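You operate a simulated robot arm through the tools that you are given. There is no shell and no other tool.

The job below is to be done with a simulated robot arm. You get a single attempt, and the scene is never put back.

## Task
Slot in the two ribs that the tags name and lock each one.
Fine: the red tag names the rib for the red slot, the blue tag the rib for the blue slot; each is locked by the knob of its slot, turned tight.

Only the result counts: the job must be done as asked and must still hold three seconds after the hand-in. Knocking over, shifting, dropping, spilling or breaking anything else fails it.

## Robot
A 6-joint arm with a two-finger parallel gripper, fixed in place. Base frame: the origin is on the floor under the middle of its stand, x ahead of it, y to its left, z up; the work surface is at about z = 500. Lengths are in mm, angles in degrees, forces in N, time in s.
With the tool pointing down near the work surface it reaches from about 280 to 640 mm from the base axis. Its first joint turns from -115.0 to 115.0 degrees. Payload 3.43 kg.
The TCP is the grasp point between the finger pads, 34 mm short of the fingertips. In the tool frame z runs along the fingers and y along their closing line. The gripper opens to 128 mm. The fingers are 24 mm wide and 12 mm thick; the gripper's body (48 by 130 mm) begins 96 mm behind the TCP.
Orientation is that of the tool frame in the base frame, as [roll, pitch, yaw] about the fixed x, y, z axes, in that order (R = Rz(yaw) Ry(pitch) Rx(roll)). With the fingers straight down and closing along the base's y, the tool's x points along the base's -x, its y along +y and its z along -z.

## Interface
- The arm moves only by the tool nudge_tool. Its argument "motion" is a list of rows, each an object (a shift or turn left out is 0, a gripper value left out holds the last) with "rot": the turn, a rotation vector about the tool's x, y, z in units of 90 degrees (1.0 is 90 degrees), a list of three; "slide": the shift along the tool's x, y, z in units of 500 mm (1.0 is 500 mm), a list of three; "jaw": the finger opening in mm, from 0 to 128. In form: [{"rot": [ax, ay, az], "slide": [x, y, z], "jaw": jaw}, ...]. A call has 1 to 20 rows; each row is the pose to reach, as a shift and turn from the pose commanded when the call began, along the tool's axes at that moment. A call with a number of a shift or a turn outside -1 to 1 is refused whole. Rows are played at 5 a second. More than 50 mm and 8.6 degrees between two rows, or a gripper value outside its range, and nothing of the call is played. A pose out of reach is approached as far as the arm can. The call stops where the force on the tool passes 60 N (or 10 N more than at its start, if that is more) or the arm is blocked; 0.2 s more then pass. The fingers move at their own pace (about 153 mm/s each) and stop on an object; they squeeze with about 36 N. The grip force told is the motor's: it shows also when the fingers shut on nothing. Time passes only in rows, and 0.2 s behind the last, so rows that repeat a pose let the fingers close. The reply holds the time, the measured pose of the TCP, the force on the tool along the base axes, the opening and the grip force, in the units named above and with some noise, with the torque about the TCP (base axes, N m) and any sound that the robot's microphone picked up.
- Cameras (640 x 400 px; columns grow to the right, rows downward): "scene" is fixed at [406.9, 516.2, 1235.1]; the picture's right is [0.04, 1.00, 0.00], its down [0.97, -0.04, -0.23] and it looks along [-0.23, 0.01, -0.97] (base axes); focal length 350 px, centre (320, 200). "wrist" rides on the gripper at [76, -11, -160] in the tool frame; the picture's right is [0.15, 0.99, 0.00], its down [-0.88, 0.13, -0.46] and it looks along [-0.45, 0.07, 0.89] (tool axes); focal length 234 px, centre (320, 200). There is no depth. A picture from a camera that has moved, and an enlarged one, comes with that camera's place and axes in the base frame and with its lens. The place of the scene camera against the robot may be out by one fixed shift of up to 25 mm in any direction.
- get_image(camera): a new picture of that camera. No time passes.
- lift_body(by): slides the trunk up (or, below 0, down) by that many mm; the arm rides with it, the base frame stays. It gives what a move gives, with no picture.
- zoom(camera, box): a new picture of the part [left, top, right, bottom] of that camera's present view, enlarged. No time passes.
- job_done(): hands the job in; it is judged then, once.

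Nothing tells you positions but the pictures and the camera data. Unless the task says otherwise, let go and move clear before handing in.

The tools are called after "Call:" as name(argument=value, ...) on one line, values as JSON. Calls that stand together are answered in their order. nudge_tool: Moves the arm, as the interface text tells. Its arguments: {"type":"object","properties":{"motion":{"type":"array","items":{"type":"object","properties":{"rot":{"type":"array","items":{"type":"number"}},"slide":{"type":"array","items":{"type":"number"}},"jaw":{"type":"number"}}}}},"required":["motion"]} The other tools are called the same way: lift_body (by) moves the trunk up or down; get_image (camera) takes a picture; zoom (camera, box) takes an enlarged picture of a part of a camera's view; job_done () hands the job in.

At the start:

```text
time_s: 0.0
position: [177.4, 343.2, 813.5]
ee_rot: [180.0, 0.0, -179.9]
wrist_force: [0.2, -0.4, 0.7]
torque: [0.02, 0.01, 0.02]
opening: 127.8
grasp_force: 0.0
trunk travel left (down, up): [-600.0, 390.0]
```

scene: 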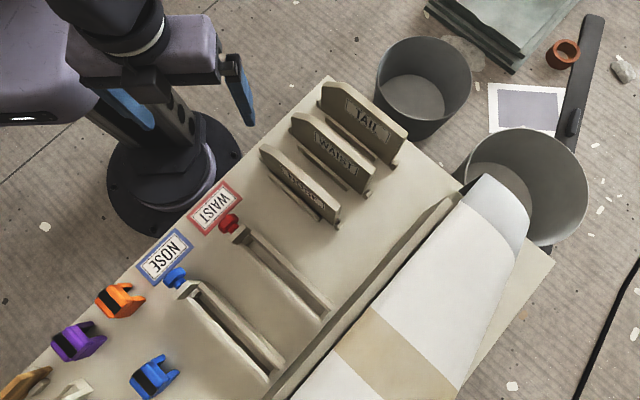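
wrist: 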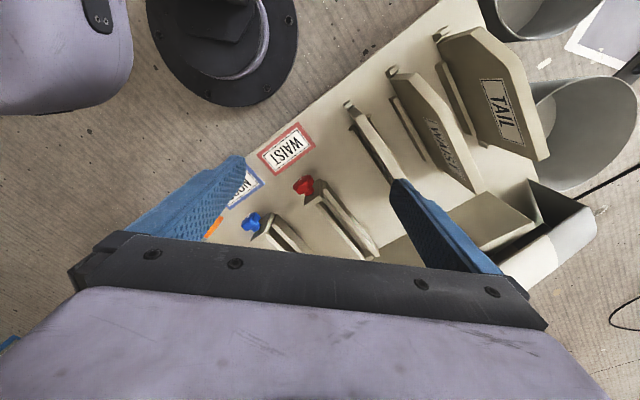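

I see a workbench with three ribs in a rack (TAIL, WAIST and a third, hard to read), a red-tagged slot (WAIST) and a blue-tagged slot (NOSE), each with a coloured knob. First I will take enlarged pictures to read the details.

Call:
zoom(camera="scene", box=[240, 70, 420, 240])

Call:
zoom(camera="scene", box=[120, 170, 360, 400])

Call:
zoom(camera="wrist", box=[220, 80, 420, 270])

Call:
zoom(camera="wrist", box=[330, 10, 560, 220])

```text
2.35 times, centred on (330, 155) of scene
camera zoom: at [406.9, 516.2, 1235.1], right [0.04, 1.0, 0.0], down [0.97, -0.04, -0.23], along [-0.23, 0.01, -0.97], focal length 824 px, centre (296, 306)
```

zoom: 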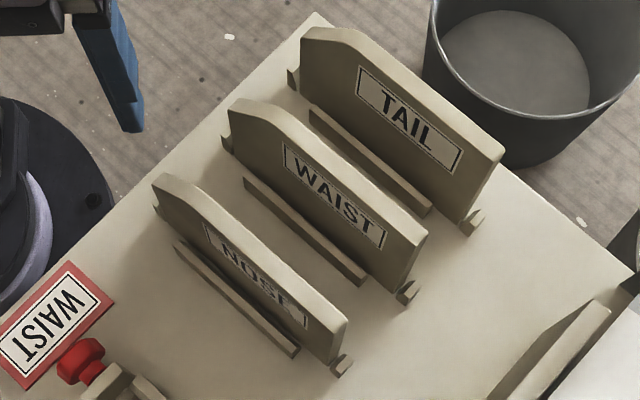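

```text
1.74 times, centred on (240, 285) of scene
camera zoom: at [406.9, 516.2, 1235.1], right [0.04, 1.0, 0.0], down [0.97, -0.04, -0.23], along [-0.23, 0.01, -0.97], focal length 609 px, centre (459, 52)
```

zoom: 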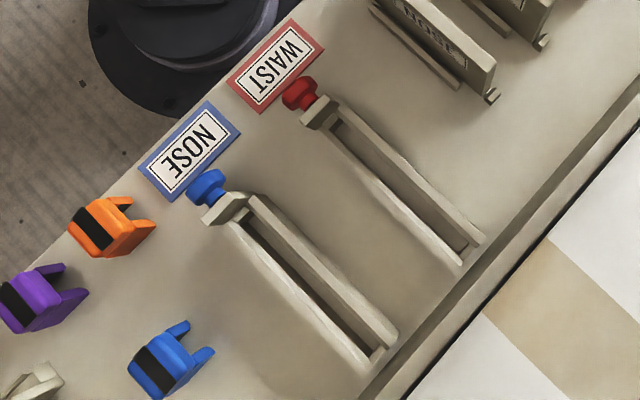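

```text
2.11 times, centred on (320, 175) of wrist
camera zoom: at [103.7, 332.1, 974.1], right [-0.15, 0.99, 0.0], down [0.88, 0.13, 0.46], along [0.45, 0.07, -0.89], focal length 493 px, centre (320, 253)
```

zoom: 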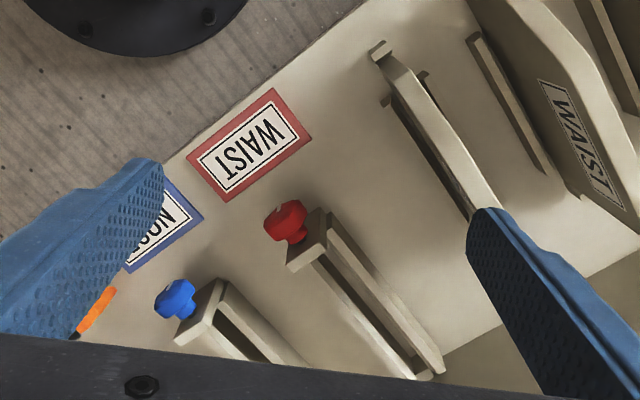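

```text
1.90 times, centred on (445, 115) of wrist
camera zoom: at [103.7, 332.1, 974.1], right [-0.15, 0.99, 0.0], down [0.88, 0.13, 0.46], along [0.45, 0.07, -0.89], focal length 446 px, centre (82, 362)
```

zoom: 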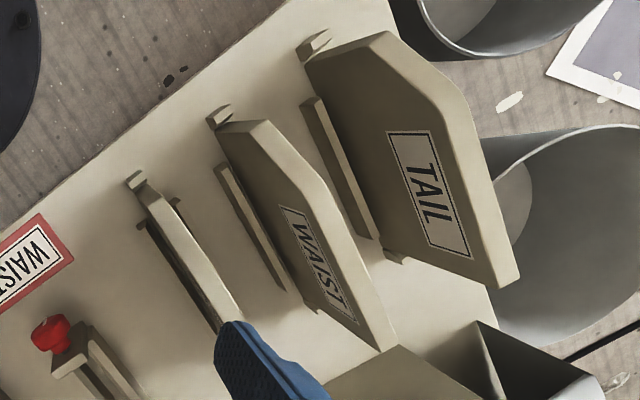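

The tags read WAIST for red and NOSE for blue, and the ribs from far to near read TAIL, WAIST, NOSE. I want to understand the knobs and slot shape, so I zoom in tightly.

Call:
zoom(camera="scene", box=[205, 195, 275, 245])

Call:
zoom(camera="scene", box=[150, 250, 220, 300])

Call:
zoom(camera="wrist", box=[230, 165, 390, 265])

Call:
zoom(camera="scene", box=[240, 130, 360, 240])

```text
8.00 times, centred on (240, 220) of scene
camera zoom: at [406.9, 516.2, 1235.1], right [0.04, 1.0, 0.0], down [0.97, -0.04, -0.23], along [-0.23, 0.01, -0.97], focal length 2803 px, centre (960, 40)
```

zoom: 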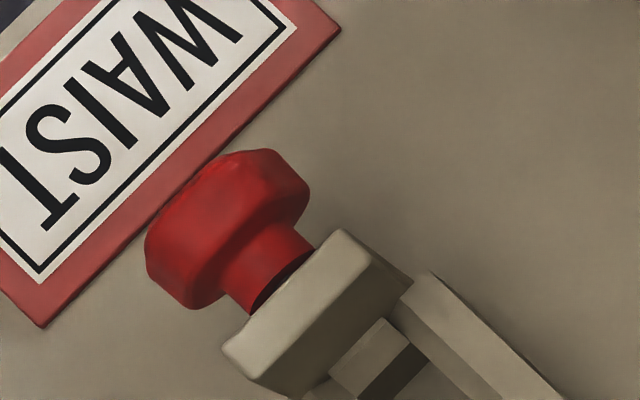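

```text
8.00 times, centred on (185, 275) of scene
camera zoom: at [406.9, 516.2, 1235.1], right [0.04, 1.0, 0.0], down [0.97, -0.04, -0.23], along [-0.23, 0.01, -0.97], focal length 2803 px, centre (1400, -400)
```

zoom: 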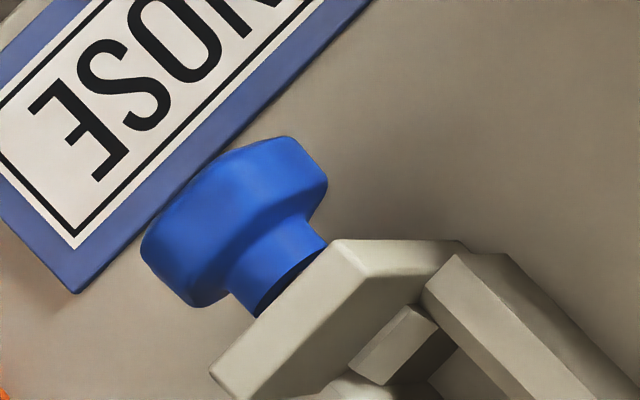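

```text
4.00 times, centred on (310, 215) of wrist
camera zoom: at [103.7, 332.1, 974.1], right [-0.15, 0.99, 0.0], down [0.88, 0.13, 0.46], along [0.45, 0.07, -0.89], focal length 937 px, centre (360, 140)
```

zoom: 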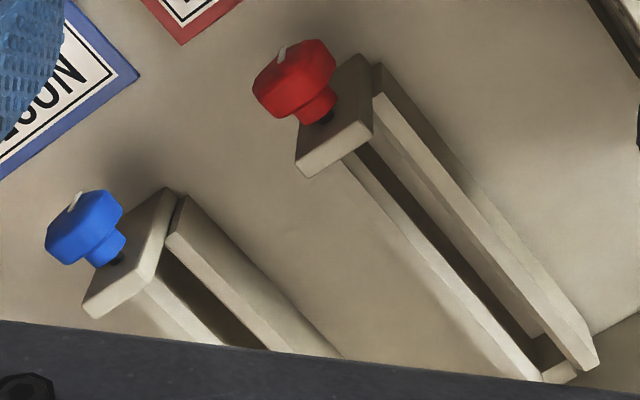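

```text
3.64 times, centred on (300, 185) of scene
camera zoom: at [406.9, 516.2, 1235.1], right [0.04, 1.0, 0.0], down [0.97, -0.04, -0.23], along [-0.23, 0.01, -0.97], focal length 1274 px, centre (393, 254)
```

zoom: 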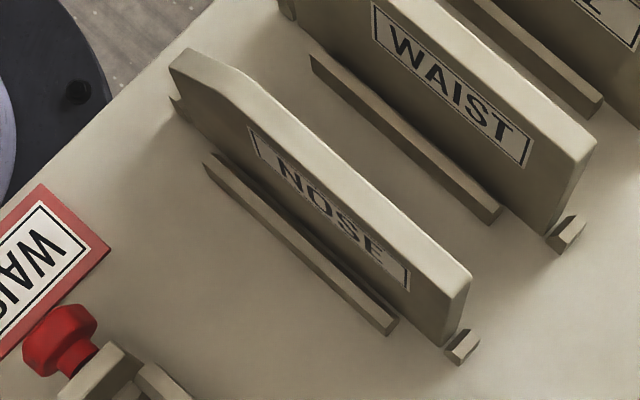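

The ribs, slots and tags run at about 45° to the base axes, with the slots pointing away from the robot, and each knob looks like a screw at the robot-side end of its slot. I turn the tool 45° and move over the red knob area to get a better look with the wrist camera.

Call:
nudge_tool(motion=[{"rot": [0, 0, -0.0833], "slide": [-0.0377, 0.001, 0.0]}, {"rot": [0, 0, -0.1667], "slide": [-0.0753, 0.002, 0.0]}, {"rot": [0, 0, -0.25], "slide": [-0.113, 0.003, 0.02]}, {"rot": [0, 0, -0.3333], "slide": [-0.1507, 0.004, 0.05]}, {"rot": [0, 0, -0.4167], "slide": [-0.1883, 0.005, 0.09]}, {"rot": [0, 0, -0.5], "slide": [-0.226, 0.006, 0.126]}, {"rot": [0, 0, -0.5], "slide": [-0.226, 0.006, 0.126]}])

Call:
get_image(camera="wrist")

Call:
get_image(camera="scene")

```text
time_s: 1.6
position: [290.8, 345.2, 751.1]
ee_rot: [-180.0, 0.0, -134.9]
wrist_force: [0.9, 0.8, 0.0]
torque: [-0.03, 0.03, 0.0]
opening: 127.8
grasp_force: 0.0
trunk travel left (down, up): [-600.0, 390.0]
```

```text
taken
camera wrist: at [246.9, 284.0, 911.4], right [-0.8, 0.59, 0.0], down [0.53, 0.72, 0.46], along [0.27, 0.37, -0.89], focal length 234 px, centre (320, 200)
```

wrist: 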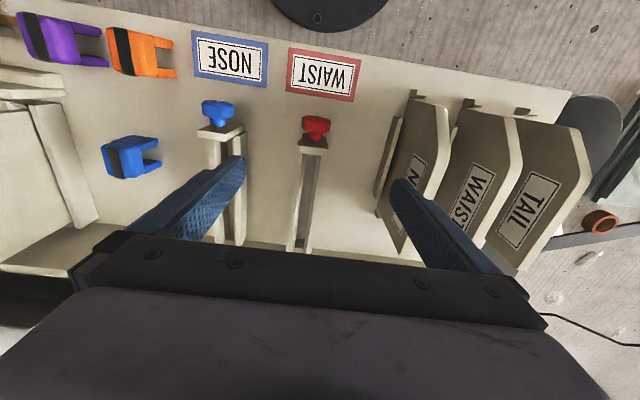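

```text
taken
```

scene: 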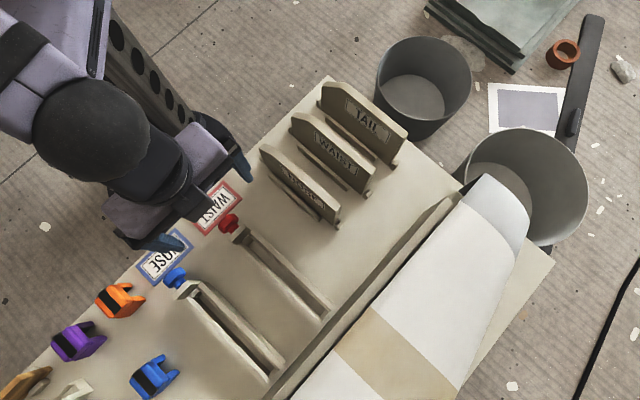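

The wrist camera now shows tags, knobs, slots and ribs lined up. I zoom into each part to measure it.

Call:
zoom(camera="wrist", box=[190, 85, 350, 185])

Call:
zoom(camera="wrist", box=[360, 80, 600, 270])

Call:
zoom(camera="wrist", box=[200, 160, 340, 260])

```text
4.00 times, centred on (270, 135) of wrist
camera zoom: at [246.9, 284.0, 911.4], right [-0.8, 0.59, 0.0], down [0.53, 0.72, 0.46], along [0.27, 0.37, -0.89], focal length 937 px, centre (520, 460)
```

zoom: 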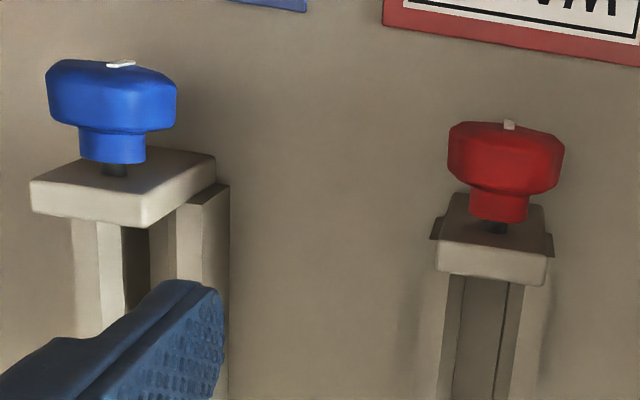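

```text
2.11 times, centred on (480, 175) of wrist
camera zoom: at [246.9, 284.0, 911.4], right [-0.8, 0.59, 0.0], down [0.53, 0.72, 0.46], along [0.27, 0.37, -0.89], focal length 493 px, centre (-17, 253)
```

zoom: 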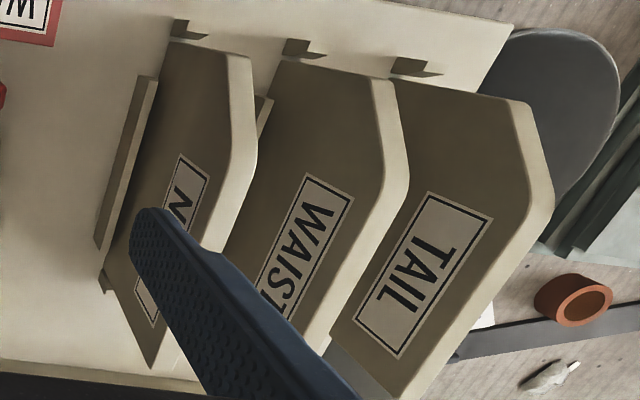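

```text
4.00 times, centred on (270, 210) of wrist
camera zoom: at [246.9, 284.0, 911.4], right [-0.8, 0.59, 0.0], down [0.53, 0.72, 0.46], along [0.27, 0.37, -0.89], focal length 937 px, centre (520, 160)
```

zoom: 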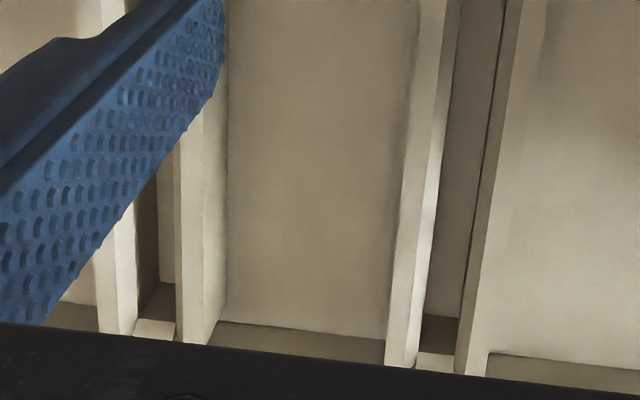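

The wrist camera data suggest the board top is near z = 502 and the knobs sit well above it, with horizontal axes. I close the fingers so they block less and move sideways for a parallax view.

Call:
nudge_tool(motion=[{"slide": [0, -0.052, 0.034], "jaw": 0}, {"slide": [0, -0.105, 0.068]}, {"slide": [0, -0.157, 0.102]}, {"slide": [0, -0.157, 0.102]}, {"slide": [0, -0.157, 0.102]}])

Call:
get_image(camera="wrist")

Call:
zoom(camera="wrist", box=[380, 60, 620, 260])

Call:
zoom(camera="wrist", box=[200, 60, 440, 260])

```text
time_s: 2.8
position: [348.7, 291.1, 699.5]
ee_rot: [180.0, 0.0, -134.9]
wrist_force: [0.1, 0.5, -0.3]
torque: [0.0, -0.02, -0.03]
opening: 0.3
grasp_force: 32.7
trunk travel left (down, up): [-600.0, 390.0]
```

```text
taken
camera wrist: at [303.3, 228.3, 859.7], right [-0.8, 0.6, 0.0], down [0.53, 0.72, 0.46], along [0.27, 0.37, -0.89], focal length 234 px, centre (320, 200)
```

wrist: 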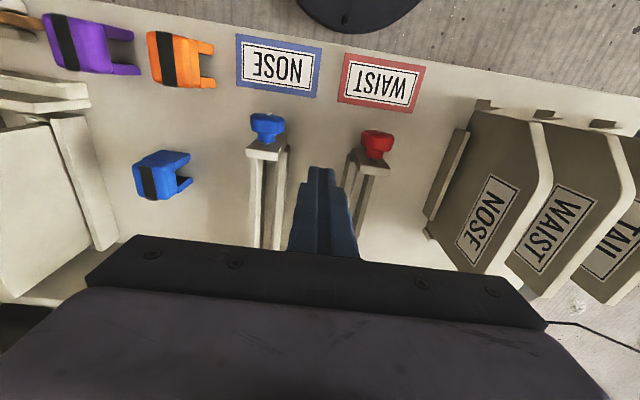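

```text
2.00 times, centred on (500, 160) of wrist
camera zoom: at [303.3, 228.3, 859.7], right [-0.8, 0.6, 0.0], down [0.53, 0.72, 0.46], along [0.27, 0.37, -0.89], focal length 468 px, centre (-40, 280)
```

zoom: 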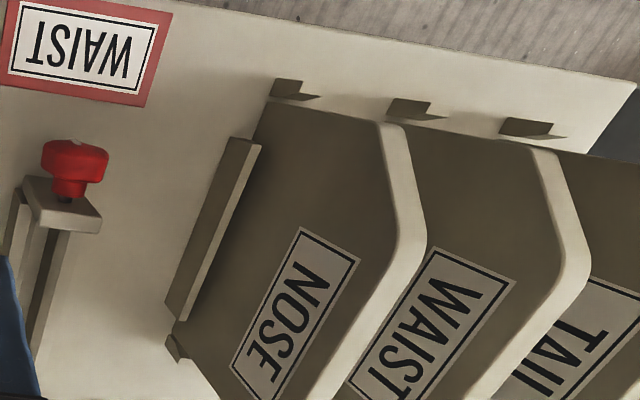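

```text
2.00 times, centred on (320, 160) of wrist
camera zoom: at [303.3, 228.3, 859.7], right [-0.8, 0.6, 0.0], down [0.53, 0.72, 0.46], along [0.27, 0.37, -0.89], focal length 468 px, centre (320, 280)
```

zoom: 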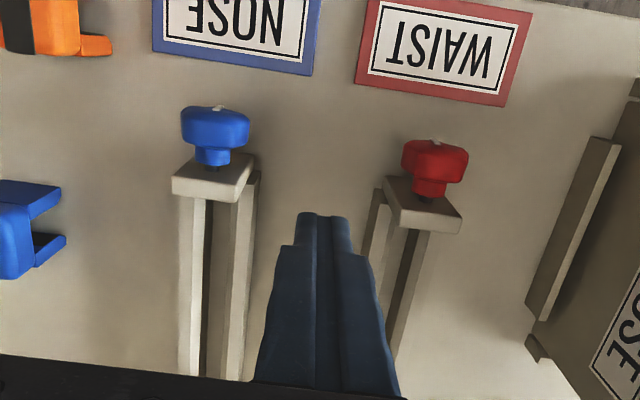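

The knobs' centres come out near z = 562 and the ribs' tops near z = 645. Now I move out over the slots to look into them and at the far ends.

Call:
nudge_tool(motion=[{"slide": [-0.07, 0.0, 0]}, {"slide": [-0.14, 0.01, 0]}, {"slide": [-0.21, 0.02, 0]}, {"slide": [-0.276, 0.02, 0]}, {"slide": [-0.276, 0.02, 0]}])

Call:
get_image(camera="wrist")

Call:
zoom(camera="wrist", box=[180, 40, 460, 240])

Call:
zoom(camera="wrist", box=[400, 0, 640, 200])

```text
time_s: 4.0
position: [435.5, 394.8, 699.2]
ee_rot: [180.0, -0.1, -134.9]
wrist_force: [0.5, 0.4, -0.3]
torque: [-0.05, 0.0, 0.05]
opening: 0.1
grasp_force: 32.8
trunk travel left (down, up): [-600.0, 390.0]
```

```text
taken
camera wrist: at [392.5, 333.3, 859.7], right [-0.8, 0.6, 0.0], down [0.53, 0.72, 0.45], along [0.27, 0.37, -0.89], focal length 234 px, centre (320, 200)
```

wrist: 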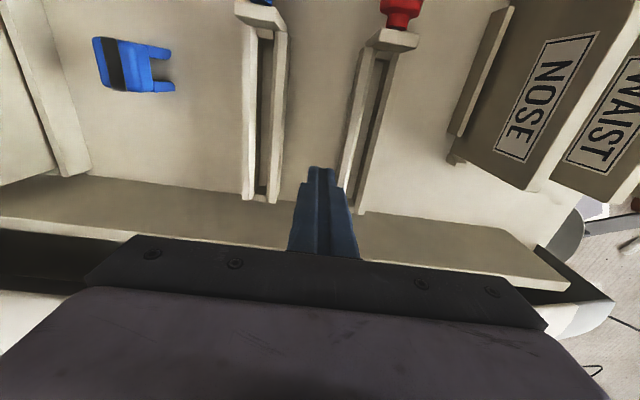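

```text
2.00 times, centred on (320, 140) of wrist
camera zoom: at [392.5, 333.3, 859.7], right [-0.8, 0.6, 0.0], down [0.53, 0.72, 0.45], along [0.27, 0.37, -0.89], focal length 468 px, centre (320, 320)
```

zoom: 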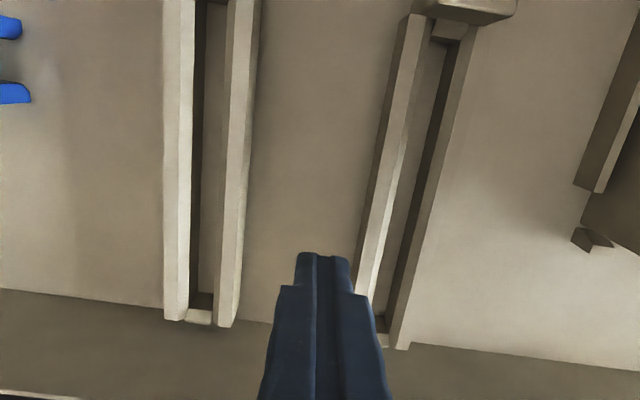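

```text
2.00 times, centred on (520, 100) of wrist
camera zoom: at [392.5, 333.3, 859.7], right [-0.8, 0.6, 0.0], down [0.53, 0.72, 0.45], along [0.27, 0.37, -0.89], focal length 468 px, centre (-80, 400)
```

zoom: 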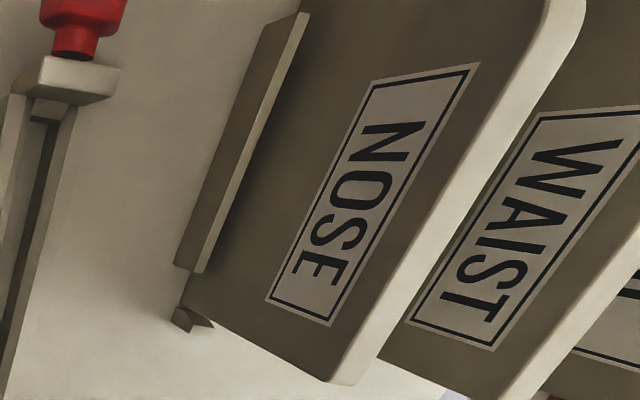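

I now look into both slots; each has two rails, a far stop and a small pad under the knob block. I zoom in further to measure widths and heights.

Call:
zoom(camera="wrist", box=[225, 140, 305, 210])

Call:
zoom(camera="wrist", box=[330, 20, 430, 120])

Call:
zoom(camera="wrist", box=[330, 150, 410, 220])

Call:
zoom(camera="wrist", box=[225, 0, 305, 70])

Call:
zoom(camera="wrist", box=[430, 110, 590, 210])

```text
5.71 times, centred on (265, 175) of wrist
camera zoom: at [392.5, 333.3, 859.7], right [-0.8, 0.6, 0.0], down [0.53, 0.72, 0.45], along [0.27, 0.37, -0.89], focal length 1338 px, centre (634, 343)
```

zoom: 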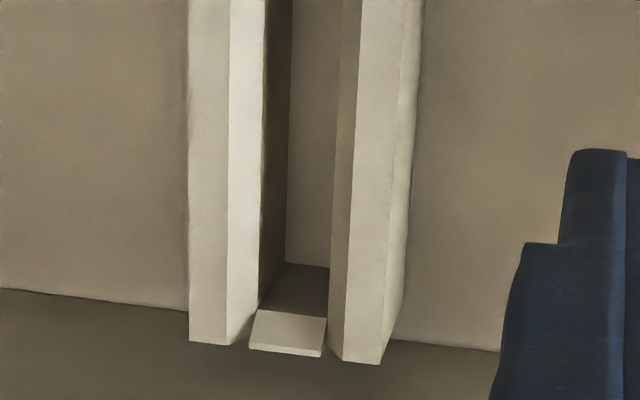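

```text
4.00 times, centred on (380, 70) of wrist
camera zoom: at [392.5, 333.3, 859.7], right [-0.8, 0.6, 0.0], down [0.53, 0.72, 0.45], along [0.27, 0.37, -0.89], focal length 937 px, centre (80, 720)
```

zoom: 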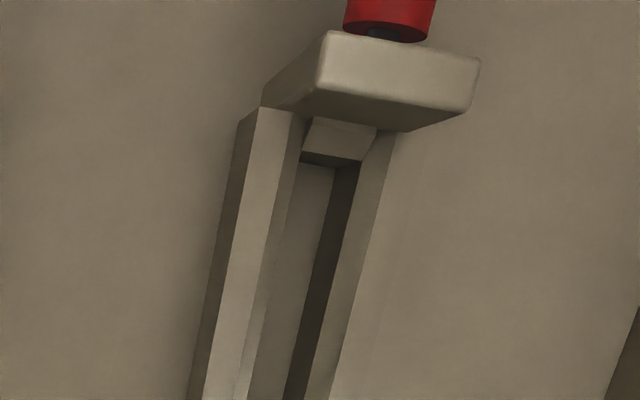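

```text
5.71 times, centred on (370, 185) of wrist
camera zoom: at [392.5, 333.3, 859.7], right [-0.8, 0.6, 0.0], down [0.53, 0.72, 0.45], along [0.27, 0.37, -0.89], focal length 1338 px, centre (34, 286)
```

zoom: 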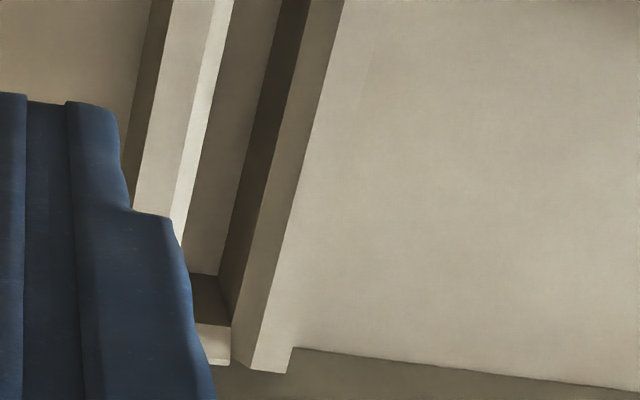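

```text
5.71 times, centred on (265, 35) of wrist
camera zoom: at [392.5, 333.3, 859.7], right [-0.8, 0.6, 0.0], down [0.53, 0.72, 0.45], along [0.27, 0.37, -0.89], focal length 1338 px, centre (634, 1143)
```

zoom: 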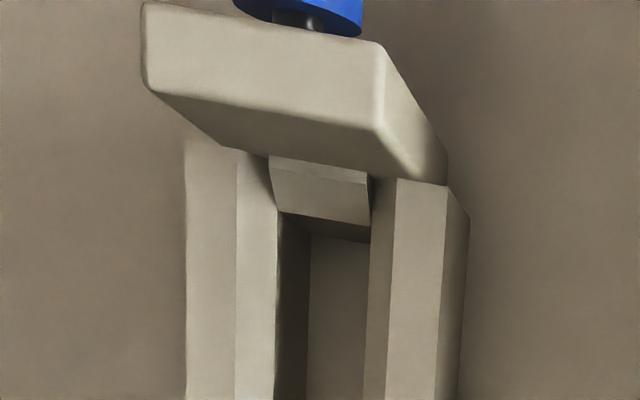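

```text
4.00 times, centred on (510, 160) of wrist
camera zoom: at [392.5, 333.3, 859.7], right [-0.8, 0.6, 0.0], down [0.53, 0.72, 0.45], along [0.27, 0.37, -0.89], focal length 937 px, centre (-440, 360)
```

zoom: 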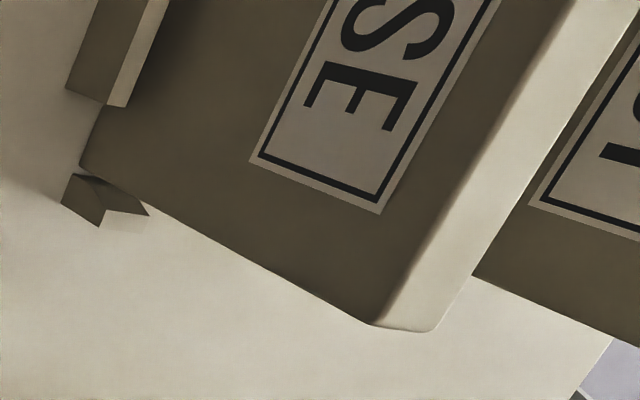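

Each slot has bevelled rails about 18 mm apart, rail tops at z ≈ 534, a far stop at s ≈ 685 (s measured along the slots) and a knob pad at s ≈ 482, while the ribs are about 200 mm long and 15.5 mm thick. I now move above the NOSE rib to locate it exactly.

Call:
nudge_tool(motion=[{"slide": [0, 0, -0.09], "jaw": 80}, {"slide": [0.035, 0.0696, -0.1216]}, {"slide": [0.07, 0.1392, -0.1216]}, {"slide": [0.105, 0.2088, -0.1216]}, {"slide": [0.14, 0.2784, -0.1216]}, {"slide": [0.175, 0.348, -0.1216], "rot": [0, 0, 0.0011]}, {"slide": [0.2102, 0.4176, -0.1216], "rot": [0, 0, 0.0011]}, {"slide": [0.2102, 0.4176, -0.1216], "rot": [0, 0, 0.0011]}, {"slide": [0.2102, 0.4176, -0.1216], "rot": [0, 0, 0.0011]}])

Call:
get_image(camera="wrist")

Call:
zoom(camera="wrist", box=[230, 60, 430, 240])

Call:
get_image(camera="scene")

```text
time_s: 6.0
position: [215.6, 465.5, 759.6]
ee_rot: [-180.0, 0.0, -135.1]
wrist_force: [-0.2, 0.5, 0.5]
torque: [-0.01, 0.0, -0.01]
opening: 80.0
grasp_force: 0.1
trunk travel left (down, up): [-600.0, 390.0]
```

```text
taken
camera wrist: at [172.0, 404.9, 920.1], right [-0.8, 0.6, 0.0], down [0.53, 0.71, 0.46], along [0.27, 0.37, -0.89], focal length 234 px, centre (320, 200)
```

wrist: 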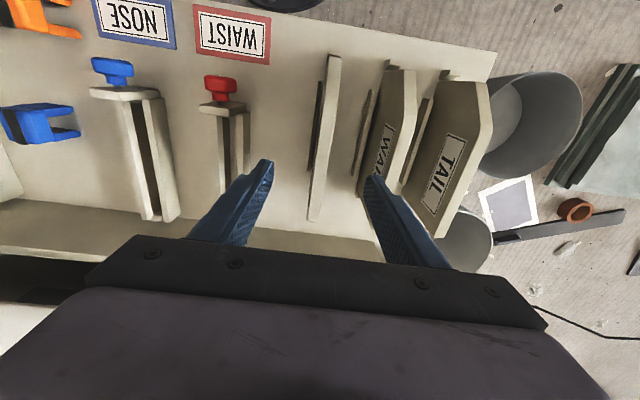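

```text
2.22 times, centred on (330, 150) of wrist
camera zoom: at [172.0, 404.9, 920.1], right [-0.8, 0.6, 0.0], down [0.53, 0.71, 0.46], along [0.27, 0.37, -0.89], focal length 520 px, centre (298, 311)
```

zoom: 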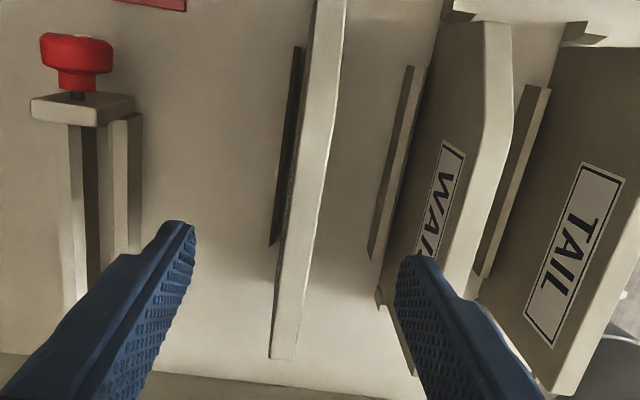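

```text
taken
```

scene: 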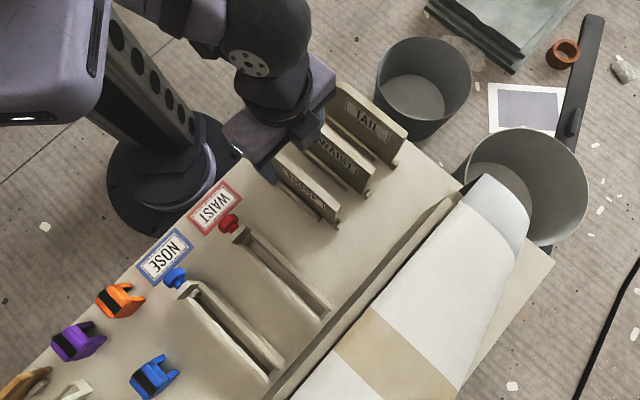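

The NOSE rib is now centred between the open fingers. I send a motionless row to check how repeatable the pose reading is.

Call:
nudge_tool(motion=[{"slide": [0, 0, 0]}])

Call:
zoom(camera="wrist", box=[290, 40, 370, 90])

Call:
zoom(camera="wrist", box=[280, 180, 360, 230])

Call:
nudge_tool(motion=[{"slide": [0, 0, 0]}])

```text
time_s: 6.4
position: [216.3, 465.4, 759.5]
ee_rot: [-180.0, 0.0, -135.2]
wrist_force: [0.2, -0.7, 0.2]
torque: [-0.03, 0.0, -0.02]
opening: 80.2
grasp_force: 0.1
trunk travel left (down, up): [-600.0, 390.0]
```

```text
8.00 times, centred on (330, 65) of wrist
camera zoom: at [172.1, 404.9, 920.1], right [-0.8, 0.6, 0.0], down [0.53, 0.71, 0.46], along [0.27, 0.37, -0.89], focal length 1873 px, centre (240, 1280)
```

zoom: 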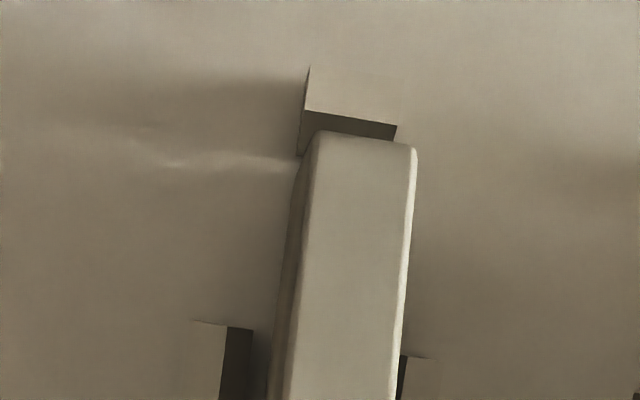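

```text
8.00 times, centred on (320, 205) of wrist
camera zoom: at [172.1, 404.9, 920.1], right [-0.8, 0.6, 0.0], down [0.53, 0.71, 0.46], along [0.27, 0.37, -0.89], focal length 1873 px, centre (320, 160)
```

zoom: 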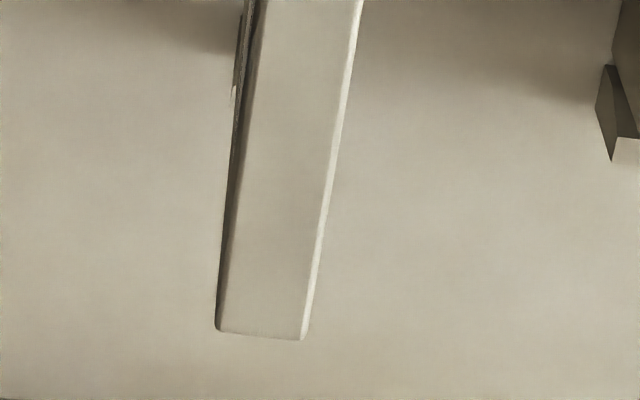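

```text
time_s: 6.8
position: [216.3, 465.3, 760.7]
ee_rot: [-180.0, 0.0, -135.1]
wrist_force: [0.4, 0.1, 0.5]
torque: [0.02, -0.02, 0.0]
opening: 79.7
grasp_force: 0.1
trunk travel left (down, up): [-600.0, 390.0]
```

The camera gives the NOSE rib centre at t ≈ -180 and spanning s ≈ 383–582, with my tool about 4.6 mm to one side. I correct and descend to just above the rib top, then check again.

Call:
nudge_tool(motion=[{"slide": [-0.002, 0.0092, 0.07], "rot": [0, 0, -0.0014], "jaw": 60}, {"slide": [-0.002, 0.0092, 0.14], "rot": [0, 0, -0.0014]}, {"slide": [-0.002, 0.0092, 0.14], "rot": [0, 0, -0.0014]}, {"slide": [-0.002, 0.0092, 0.14], "rot": [0, 0, -0.0014]}])

Call:
get_image(camera="wrist")

Call:
zoom(camera="wrist", box=[260, 140, 380, 240])

```text
time_s: 7.8
position: [213.4, 470.6, 690.2]
ee_rot: [179.9, -0.1, -134.9]
wrist_force: [0.5, 0.0, -0.4]
torque: [0.0, -0.01, 0.02]
opening: 60.1
grasp_force: 0.0
trunk travel left (down, up): [-600.0, 390.0]
```

```text
taken
camera wrist: at [168.9, 408.7, 849.9], right [-0.8, 0.59, 0.0], down [0.53, 0.72, 0.46], along [0.27, 0.37, -0.89], focal length 234 px, centre (320, 200)
```

wrist: 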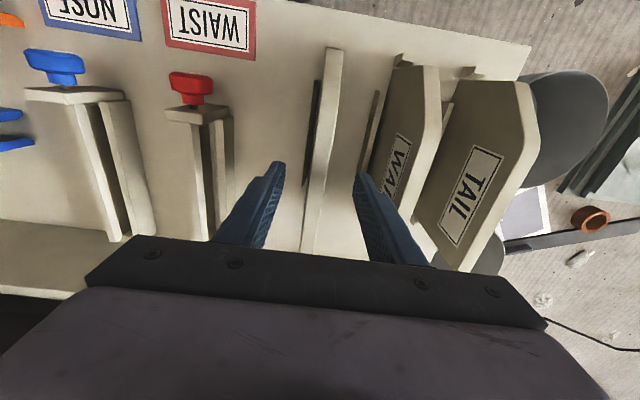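

```text
4.00 times, centred on (320, 190) of wrist
camera zoom: at [168.9, 408.7, 849.9], right [-0.8, 0.59, 0.0], down [0.53, 0.72, 0.46], along [0.27, 0.37, -0.89], focal length 937 px, centre (320, 240)
```

zoom: 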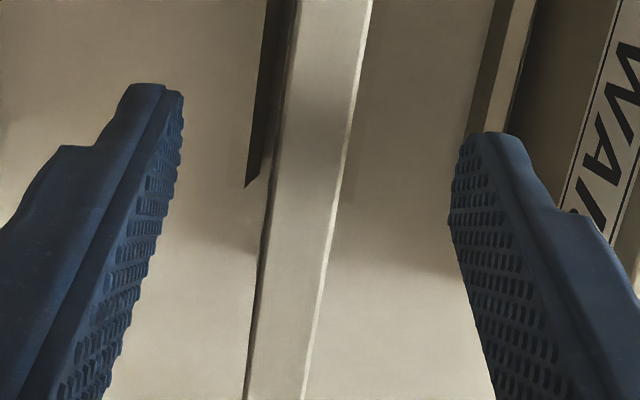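

The rib sits centred between the fingertips. I descend 80 mm straddling it and close the gripper.

Call:
nudge_tool(motion=[{"slide": [0, 0, 0.08]}, {"slide": [0, 0, 0.16]}, {"slide": [0, 0, 0.16]}, {"slide": [0, 0, 0.16], "jaw": 5}, {"slide": [0, 0, 0.16], "jaw": 5}, {"slide": [0, 0, 0.16], "jaw": 5}, {"slide": [0, 0, 0.16], "jaw": 5}])

Call:
get_image(camera="wrist")

Call:
get_image(camera="scene")

```text
time_s: 9.4
position: [210.7, 470.4, 609.3]
ee_rot: [180.0, 0.0, -134.8]
wrist_force: [0.8, -0.3, -0.4]
torque: [-0.02, -0.12, -0.05]
opening: 15.9
grasp_force: 35.7
trunk travel left (down, up): [-600.0, 390.0]
```

```text
taken
camera wrist: at [166.3, 409.8, 768.8], right [-0.8, 0.59, 0.0], down [0.53, 0.72, 0.46], along [0.27, 0.37, -0.89], focal length 234 px, centre (320, 200)
```

wrist: 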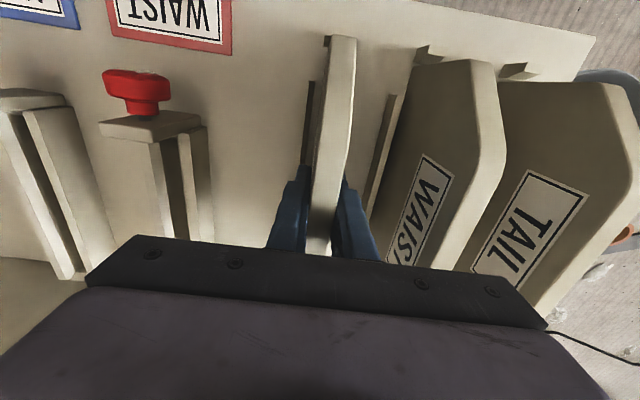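

```text
taken
```

scene: 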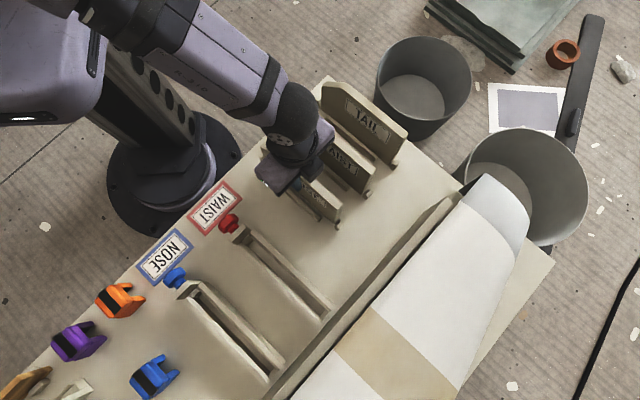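

The gripper holds the NOSE rib (opening 15.9 mm, matching its thickness). I check its exact place in the grip before lifting.

Call:
zoom(camera="wrist", box=[260, 20, 420, 140])

Call:
zoom(camera="wrist", box=[250, 140, 410, 260])

Call:
nudge_tool(motion=[{"slide": [0, 0, 0]}])

```text
3.33 times, centred on (340, 80) of wrist
camera zoom: at [166.3, 409.8, 768.8], right [-0.8, 0.59, 0.0], down [0.53, 0.72, 0.46], along [0.27, 0.37, -0.89], focal length 781 px, centre (253, 600)
```

zoom: 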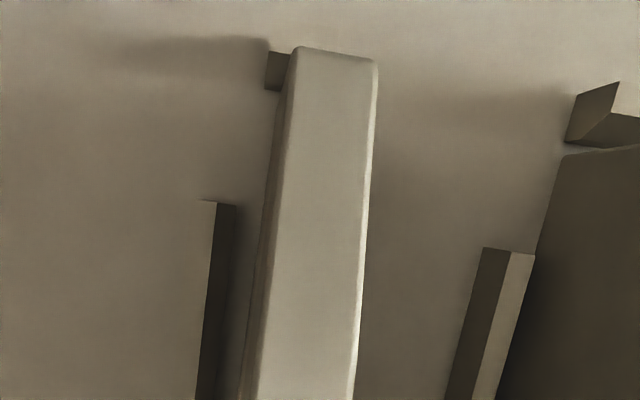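

```text
3.33 times, centred on (330, 200) of wrist
camera zoom: at [166.3, 409.8, 768.8], right [-0.8, 0.59, 0.0], down [0.53, 0.72, 0.46], along [0.27, 0.37, -0.89], focal length 781 px, centre (287, 200)
```

zoom: 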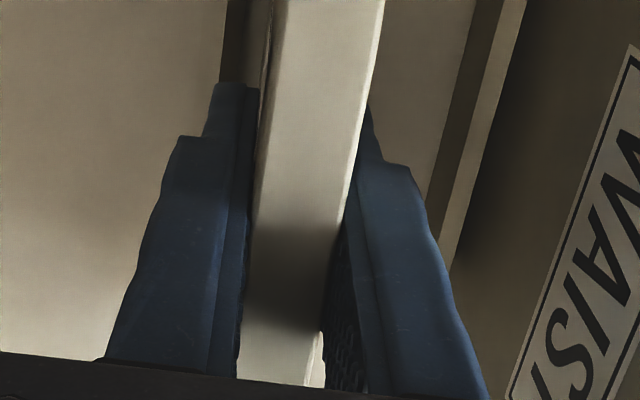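

```text
time_s: 9.8
position: [210.3, 470.6, 608.0]
ee_rot: [-180.0, 0.0, -134.9]
wrist_force: [-0.4, -0.9, 0.6]
torque: [-0.08, -0.03, -0.08]
opening: 15.8
grasp_force: 35.6
trunk travel left (down, up): [-600.0, 390.0]
```

The rib is firmly held. I lift it 140 mm straight up and check the hold.

Call:
nudge_tool(motion=[{"slide": [0, 0, -0.02]}, {"slide": [0, 0, -0.06]}, {"slide": [0, 0, -0.12]}, {"slide": [0, 0, -0.2]}, {"slide": [0, 0, -0.28]}, {"slide": [0, 0, -0.28]}, {"slide": [0, 0, -0.28]}])

Call:
get_image(camera="wrist")

Call:
get_image(camera="scene")

```text
time_s: 11.4
position: [210.2, 471.2, 750.5]
ee_rot: [-180.0, 0.0, -134.9]
wrist_force: [0.5, 0.0, -3.0]
torque: [-0.03, 0.02, 0.01]
opening: 15.8
grasp_force: 36.1
trunk travel left (down, up): [-600.0, 390.0]
```

```text
taken
camera wrist: at [167.3, 410.5, 911.2], right [-0.8, 0.59, 0.0], down [0.53, 0.72, 0.46], along [0.27, 0.37, -0.89], focal length 234 px, centre (320, 200)
```

wrist: 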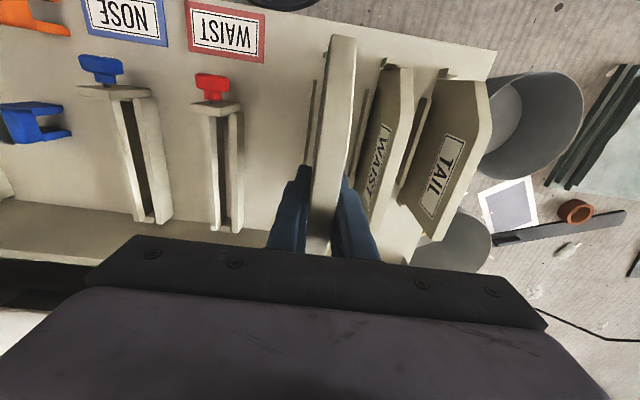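

```text
taken
```

scene: 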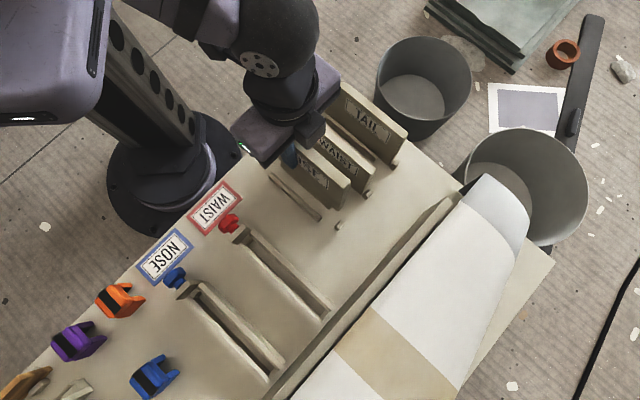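

The rib hangs level with a weight of about 3 N. I carry it over above the blue slot at this height.

Call:
nudge_tool(motion=[{"slide": [-0.01, -0.0294, 0]}, {"slide": [-0.0279, -0.0824, 0]}, {"slide": [-0.0519, -0.153, 0]}, {"slide": [-0.0758, -0.2236, 0]}, {"slide": [-0.0998, -0.2942, 0]}, {"slide": [-0.1238, -0.3648, 0]}, {"slide": [-0.1477, -0.4354, 0]}, {"slide": [-0.1717, -0.506, 0]}, {"slide": [-0.1896, -0.559, 0]}, {"slide": [-0.1996, -0.5884, 0]}, {"slide": [-0.1996, -0.5884, 0]}, {"slide": [-0.1996, -0.5884, 0]}])

Call:
get_image(camera="wrist")

Call:
get_image(camera="scene")

```text
time_s: 14.0
position: [492.1, 335.9, 752.2]
ee_rot: [180.0, -0.1, -134.9]
wrist_force: [0.5, -0.6, -3.3]
torque: [0.01, 0.01, -0.01]
opening: 15.5
grasp_force: 35.9
trunk travel left (down, up): [-600.0, 390.0]
```

```text
taken
camera wrist: at [448.2, 275.2, 913.2], right [-0.8, 0.59, 0.0], down [0.53, 0.72, 0.46], along [0.27, 0.37, -0.89], focal length 234 px, centre (320, 200)
```

wrist: 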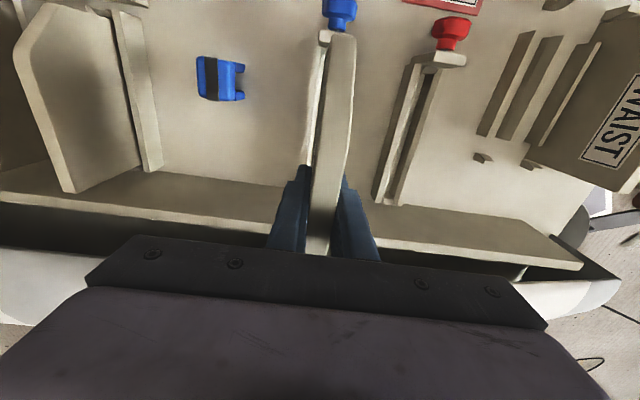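

```text
taken
```

scene: 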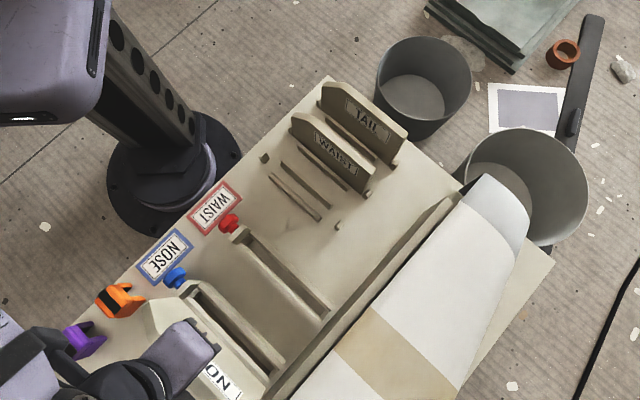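

The rib is above the blue slot, with the camera putting it 2.6 mm too far out along s. I correct that, lower it to about 100 mm above the board and look again.

Call:
nudge_tool(motion=[{"slide": [0.0052, 0, 0.03]}, {"slide": [0.0052, 0, 0.06]}, {"slide": [0.0052, 0, 0.09]}, {"slide": [0.0052, 0, 0.09]}, {"slide": [0.0052, 0, 0.09]}])

Call:
get_image(camera="wrist")

Call:
zoom(camera="scene", box=[120, 240, 310, 400])

Call:
zoom(camera="wrist", box=[290, 0, 390, 80])

Call:
zoom(camera="wrist", box=[250, 100, 410, 240])

```text
time_s: 15.2
position: [490.8, 334.6, 707.5]
ee_rot: [-180.0, 0.1, -134.8]
wrist_force: [0.3, -0.9, -3.3]
torque: [0.0, 0.01, 0.0]
opening: 15.8
grasp_force: 35.7
trunk travel left (down, up): [-600.0, 390.0]
```

```text
taken
camera wrist: at [446.0, 273.5, 866.6], right [-0.8, 0.59, 0.0], down [0.53, 0.72, 0.46], along [0.27, 0.37, -0.89], focal length 234 px, centre (320, 200)
```

wrist: 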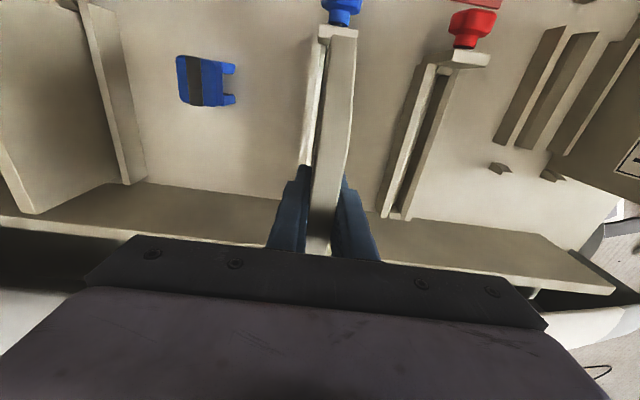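

```text
2.50 times, centred on (215, 320) of scene
camera zoom: at [406.9, 516.2, 1235.1], right [0.04, 1.0, 0.0], down [0.97, -0.04, -0.23], along [-0.23, 0.01, -0.97], focal length 876 px, centre (582, -100)
```

zoom: 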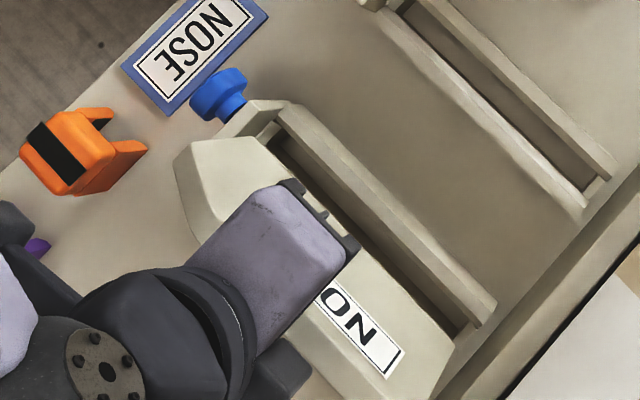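

```text
5.00 times, centred on (340, 40) of wrist
camera zoom: at [446.0, 273.5, 866.6], right [-0.8, 0.59, 0.0], down [0.53, 0.72, 0.46], along [0.27, 0.37, -0.89], focal length 1171 px, centre (220, 1000)
```

zoom: 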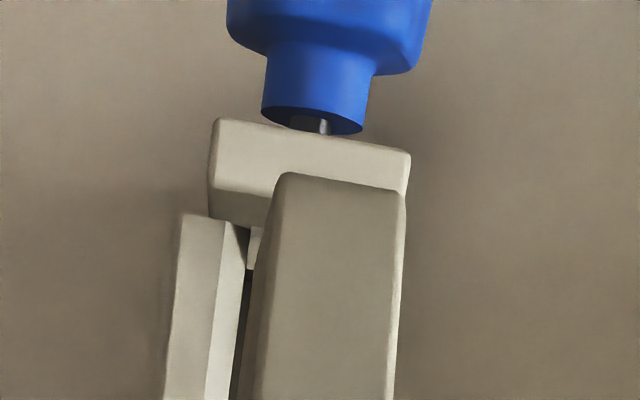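

```text
2.86 times, centred on (330, 170) of wrist
camera zoom: at [446.0, 273.5, 866.6], right [-0.8, 0.59, 0.0], down [0.53, 0.72, 0.46], along [0.27, 0.37, -0.89], focal length 669 px, centre (291, 286)
```

zoom: 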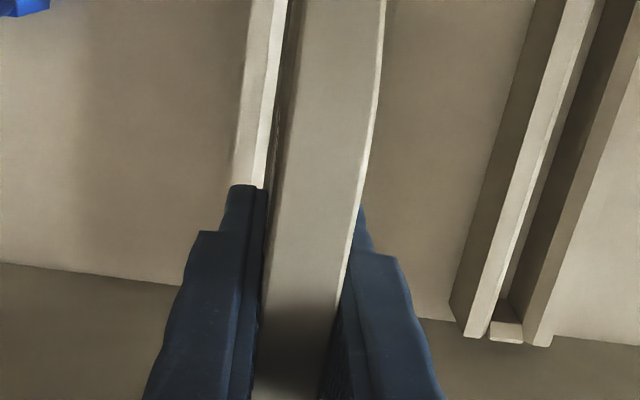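

The rib is aligned with the blue slot: near end at s ≈ 484, slot free from about 481 to 685, sideways offset under 1 mm. I lower it to just above the rails and check for drift.

Call:
nudge_tool(motion=[{"slide": [0.0014, 0, 0.04]}, {"slide": [0.0014, 0, 0.08]}, {"slide": [0.0014, 0, 0.116]}, {"slide": [0.0014, 0, 0.116]}, {"slide": [0.0014, 0, 0.116]}])

Call:
get_image(camera="wrist")

Call:
zoom(camera="wrist", box=[290, 0, 390, 80])

Call:
zoom(camera="scene", box=[120, 240, 310, 400])

```text
time_s: 16.4
position: [488.1, 334.5, 646.1]
ee_rot: [-180.0, 0.0, -134.9]
wrist_force: [0.3, -0.3, -3.3]
torque: [0.02, -0.03, 0.0]
opening: 15.9
grasp_force: 35.7
trunk travel left (down, up): [-600.0, 390.0]
```

```text
taken
camera wrist: at [443.7, 273.5, 806.4], right [-0.8, 0.59, 0.0], down [0.53, 0.72, 0.46], along [0.27, 0.37, -0.89], focal length 234 px, centre (320, 200)
```

wrist: 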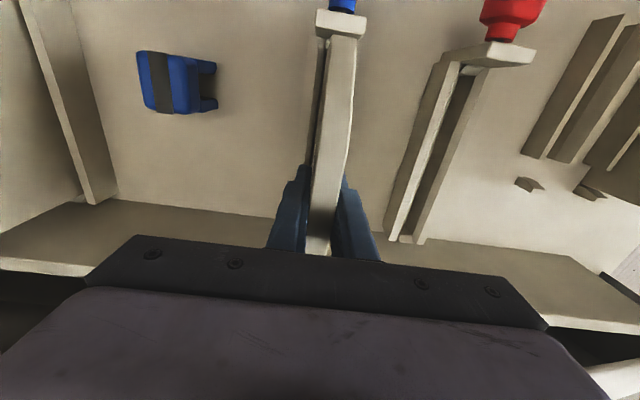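

```text
5.00 times, centred on (340, 40) of wrist
camera zoom: at [443.7, 273.5, 806.4], right [-0.8, 0.59, 0.0], down [0.53, 0.72, 0.46], along [0.27, 0.37, -0.89], focal length 1171 px, centre (220, 1000)
```

zoom: 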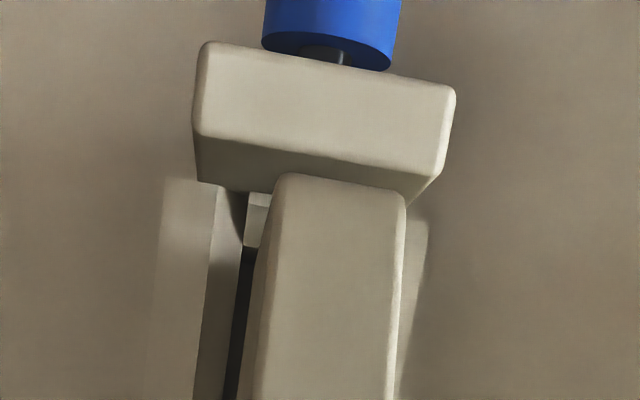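

```text
2.50 times, centred on (215, 320) of scene
camera zoom: at [406.9, 516.2, 1235.1], right [0.04, 1.0, 0.0], down [0.97, -0.04, -0.23], along [-0.23, 0.01, -0.97], focal length 876 px, centre (582, -100)
```

zoom: 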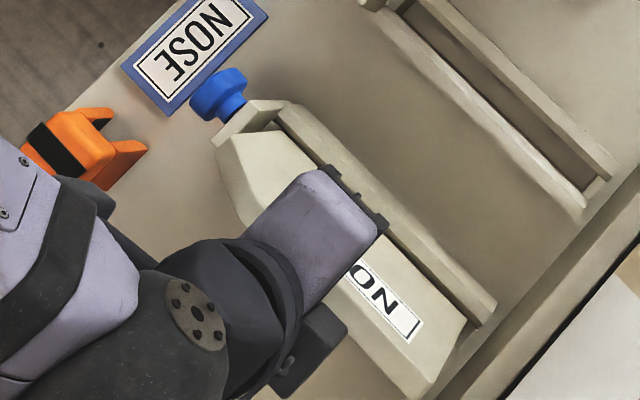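

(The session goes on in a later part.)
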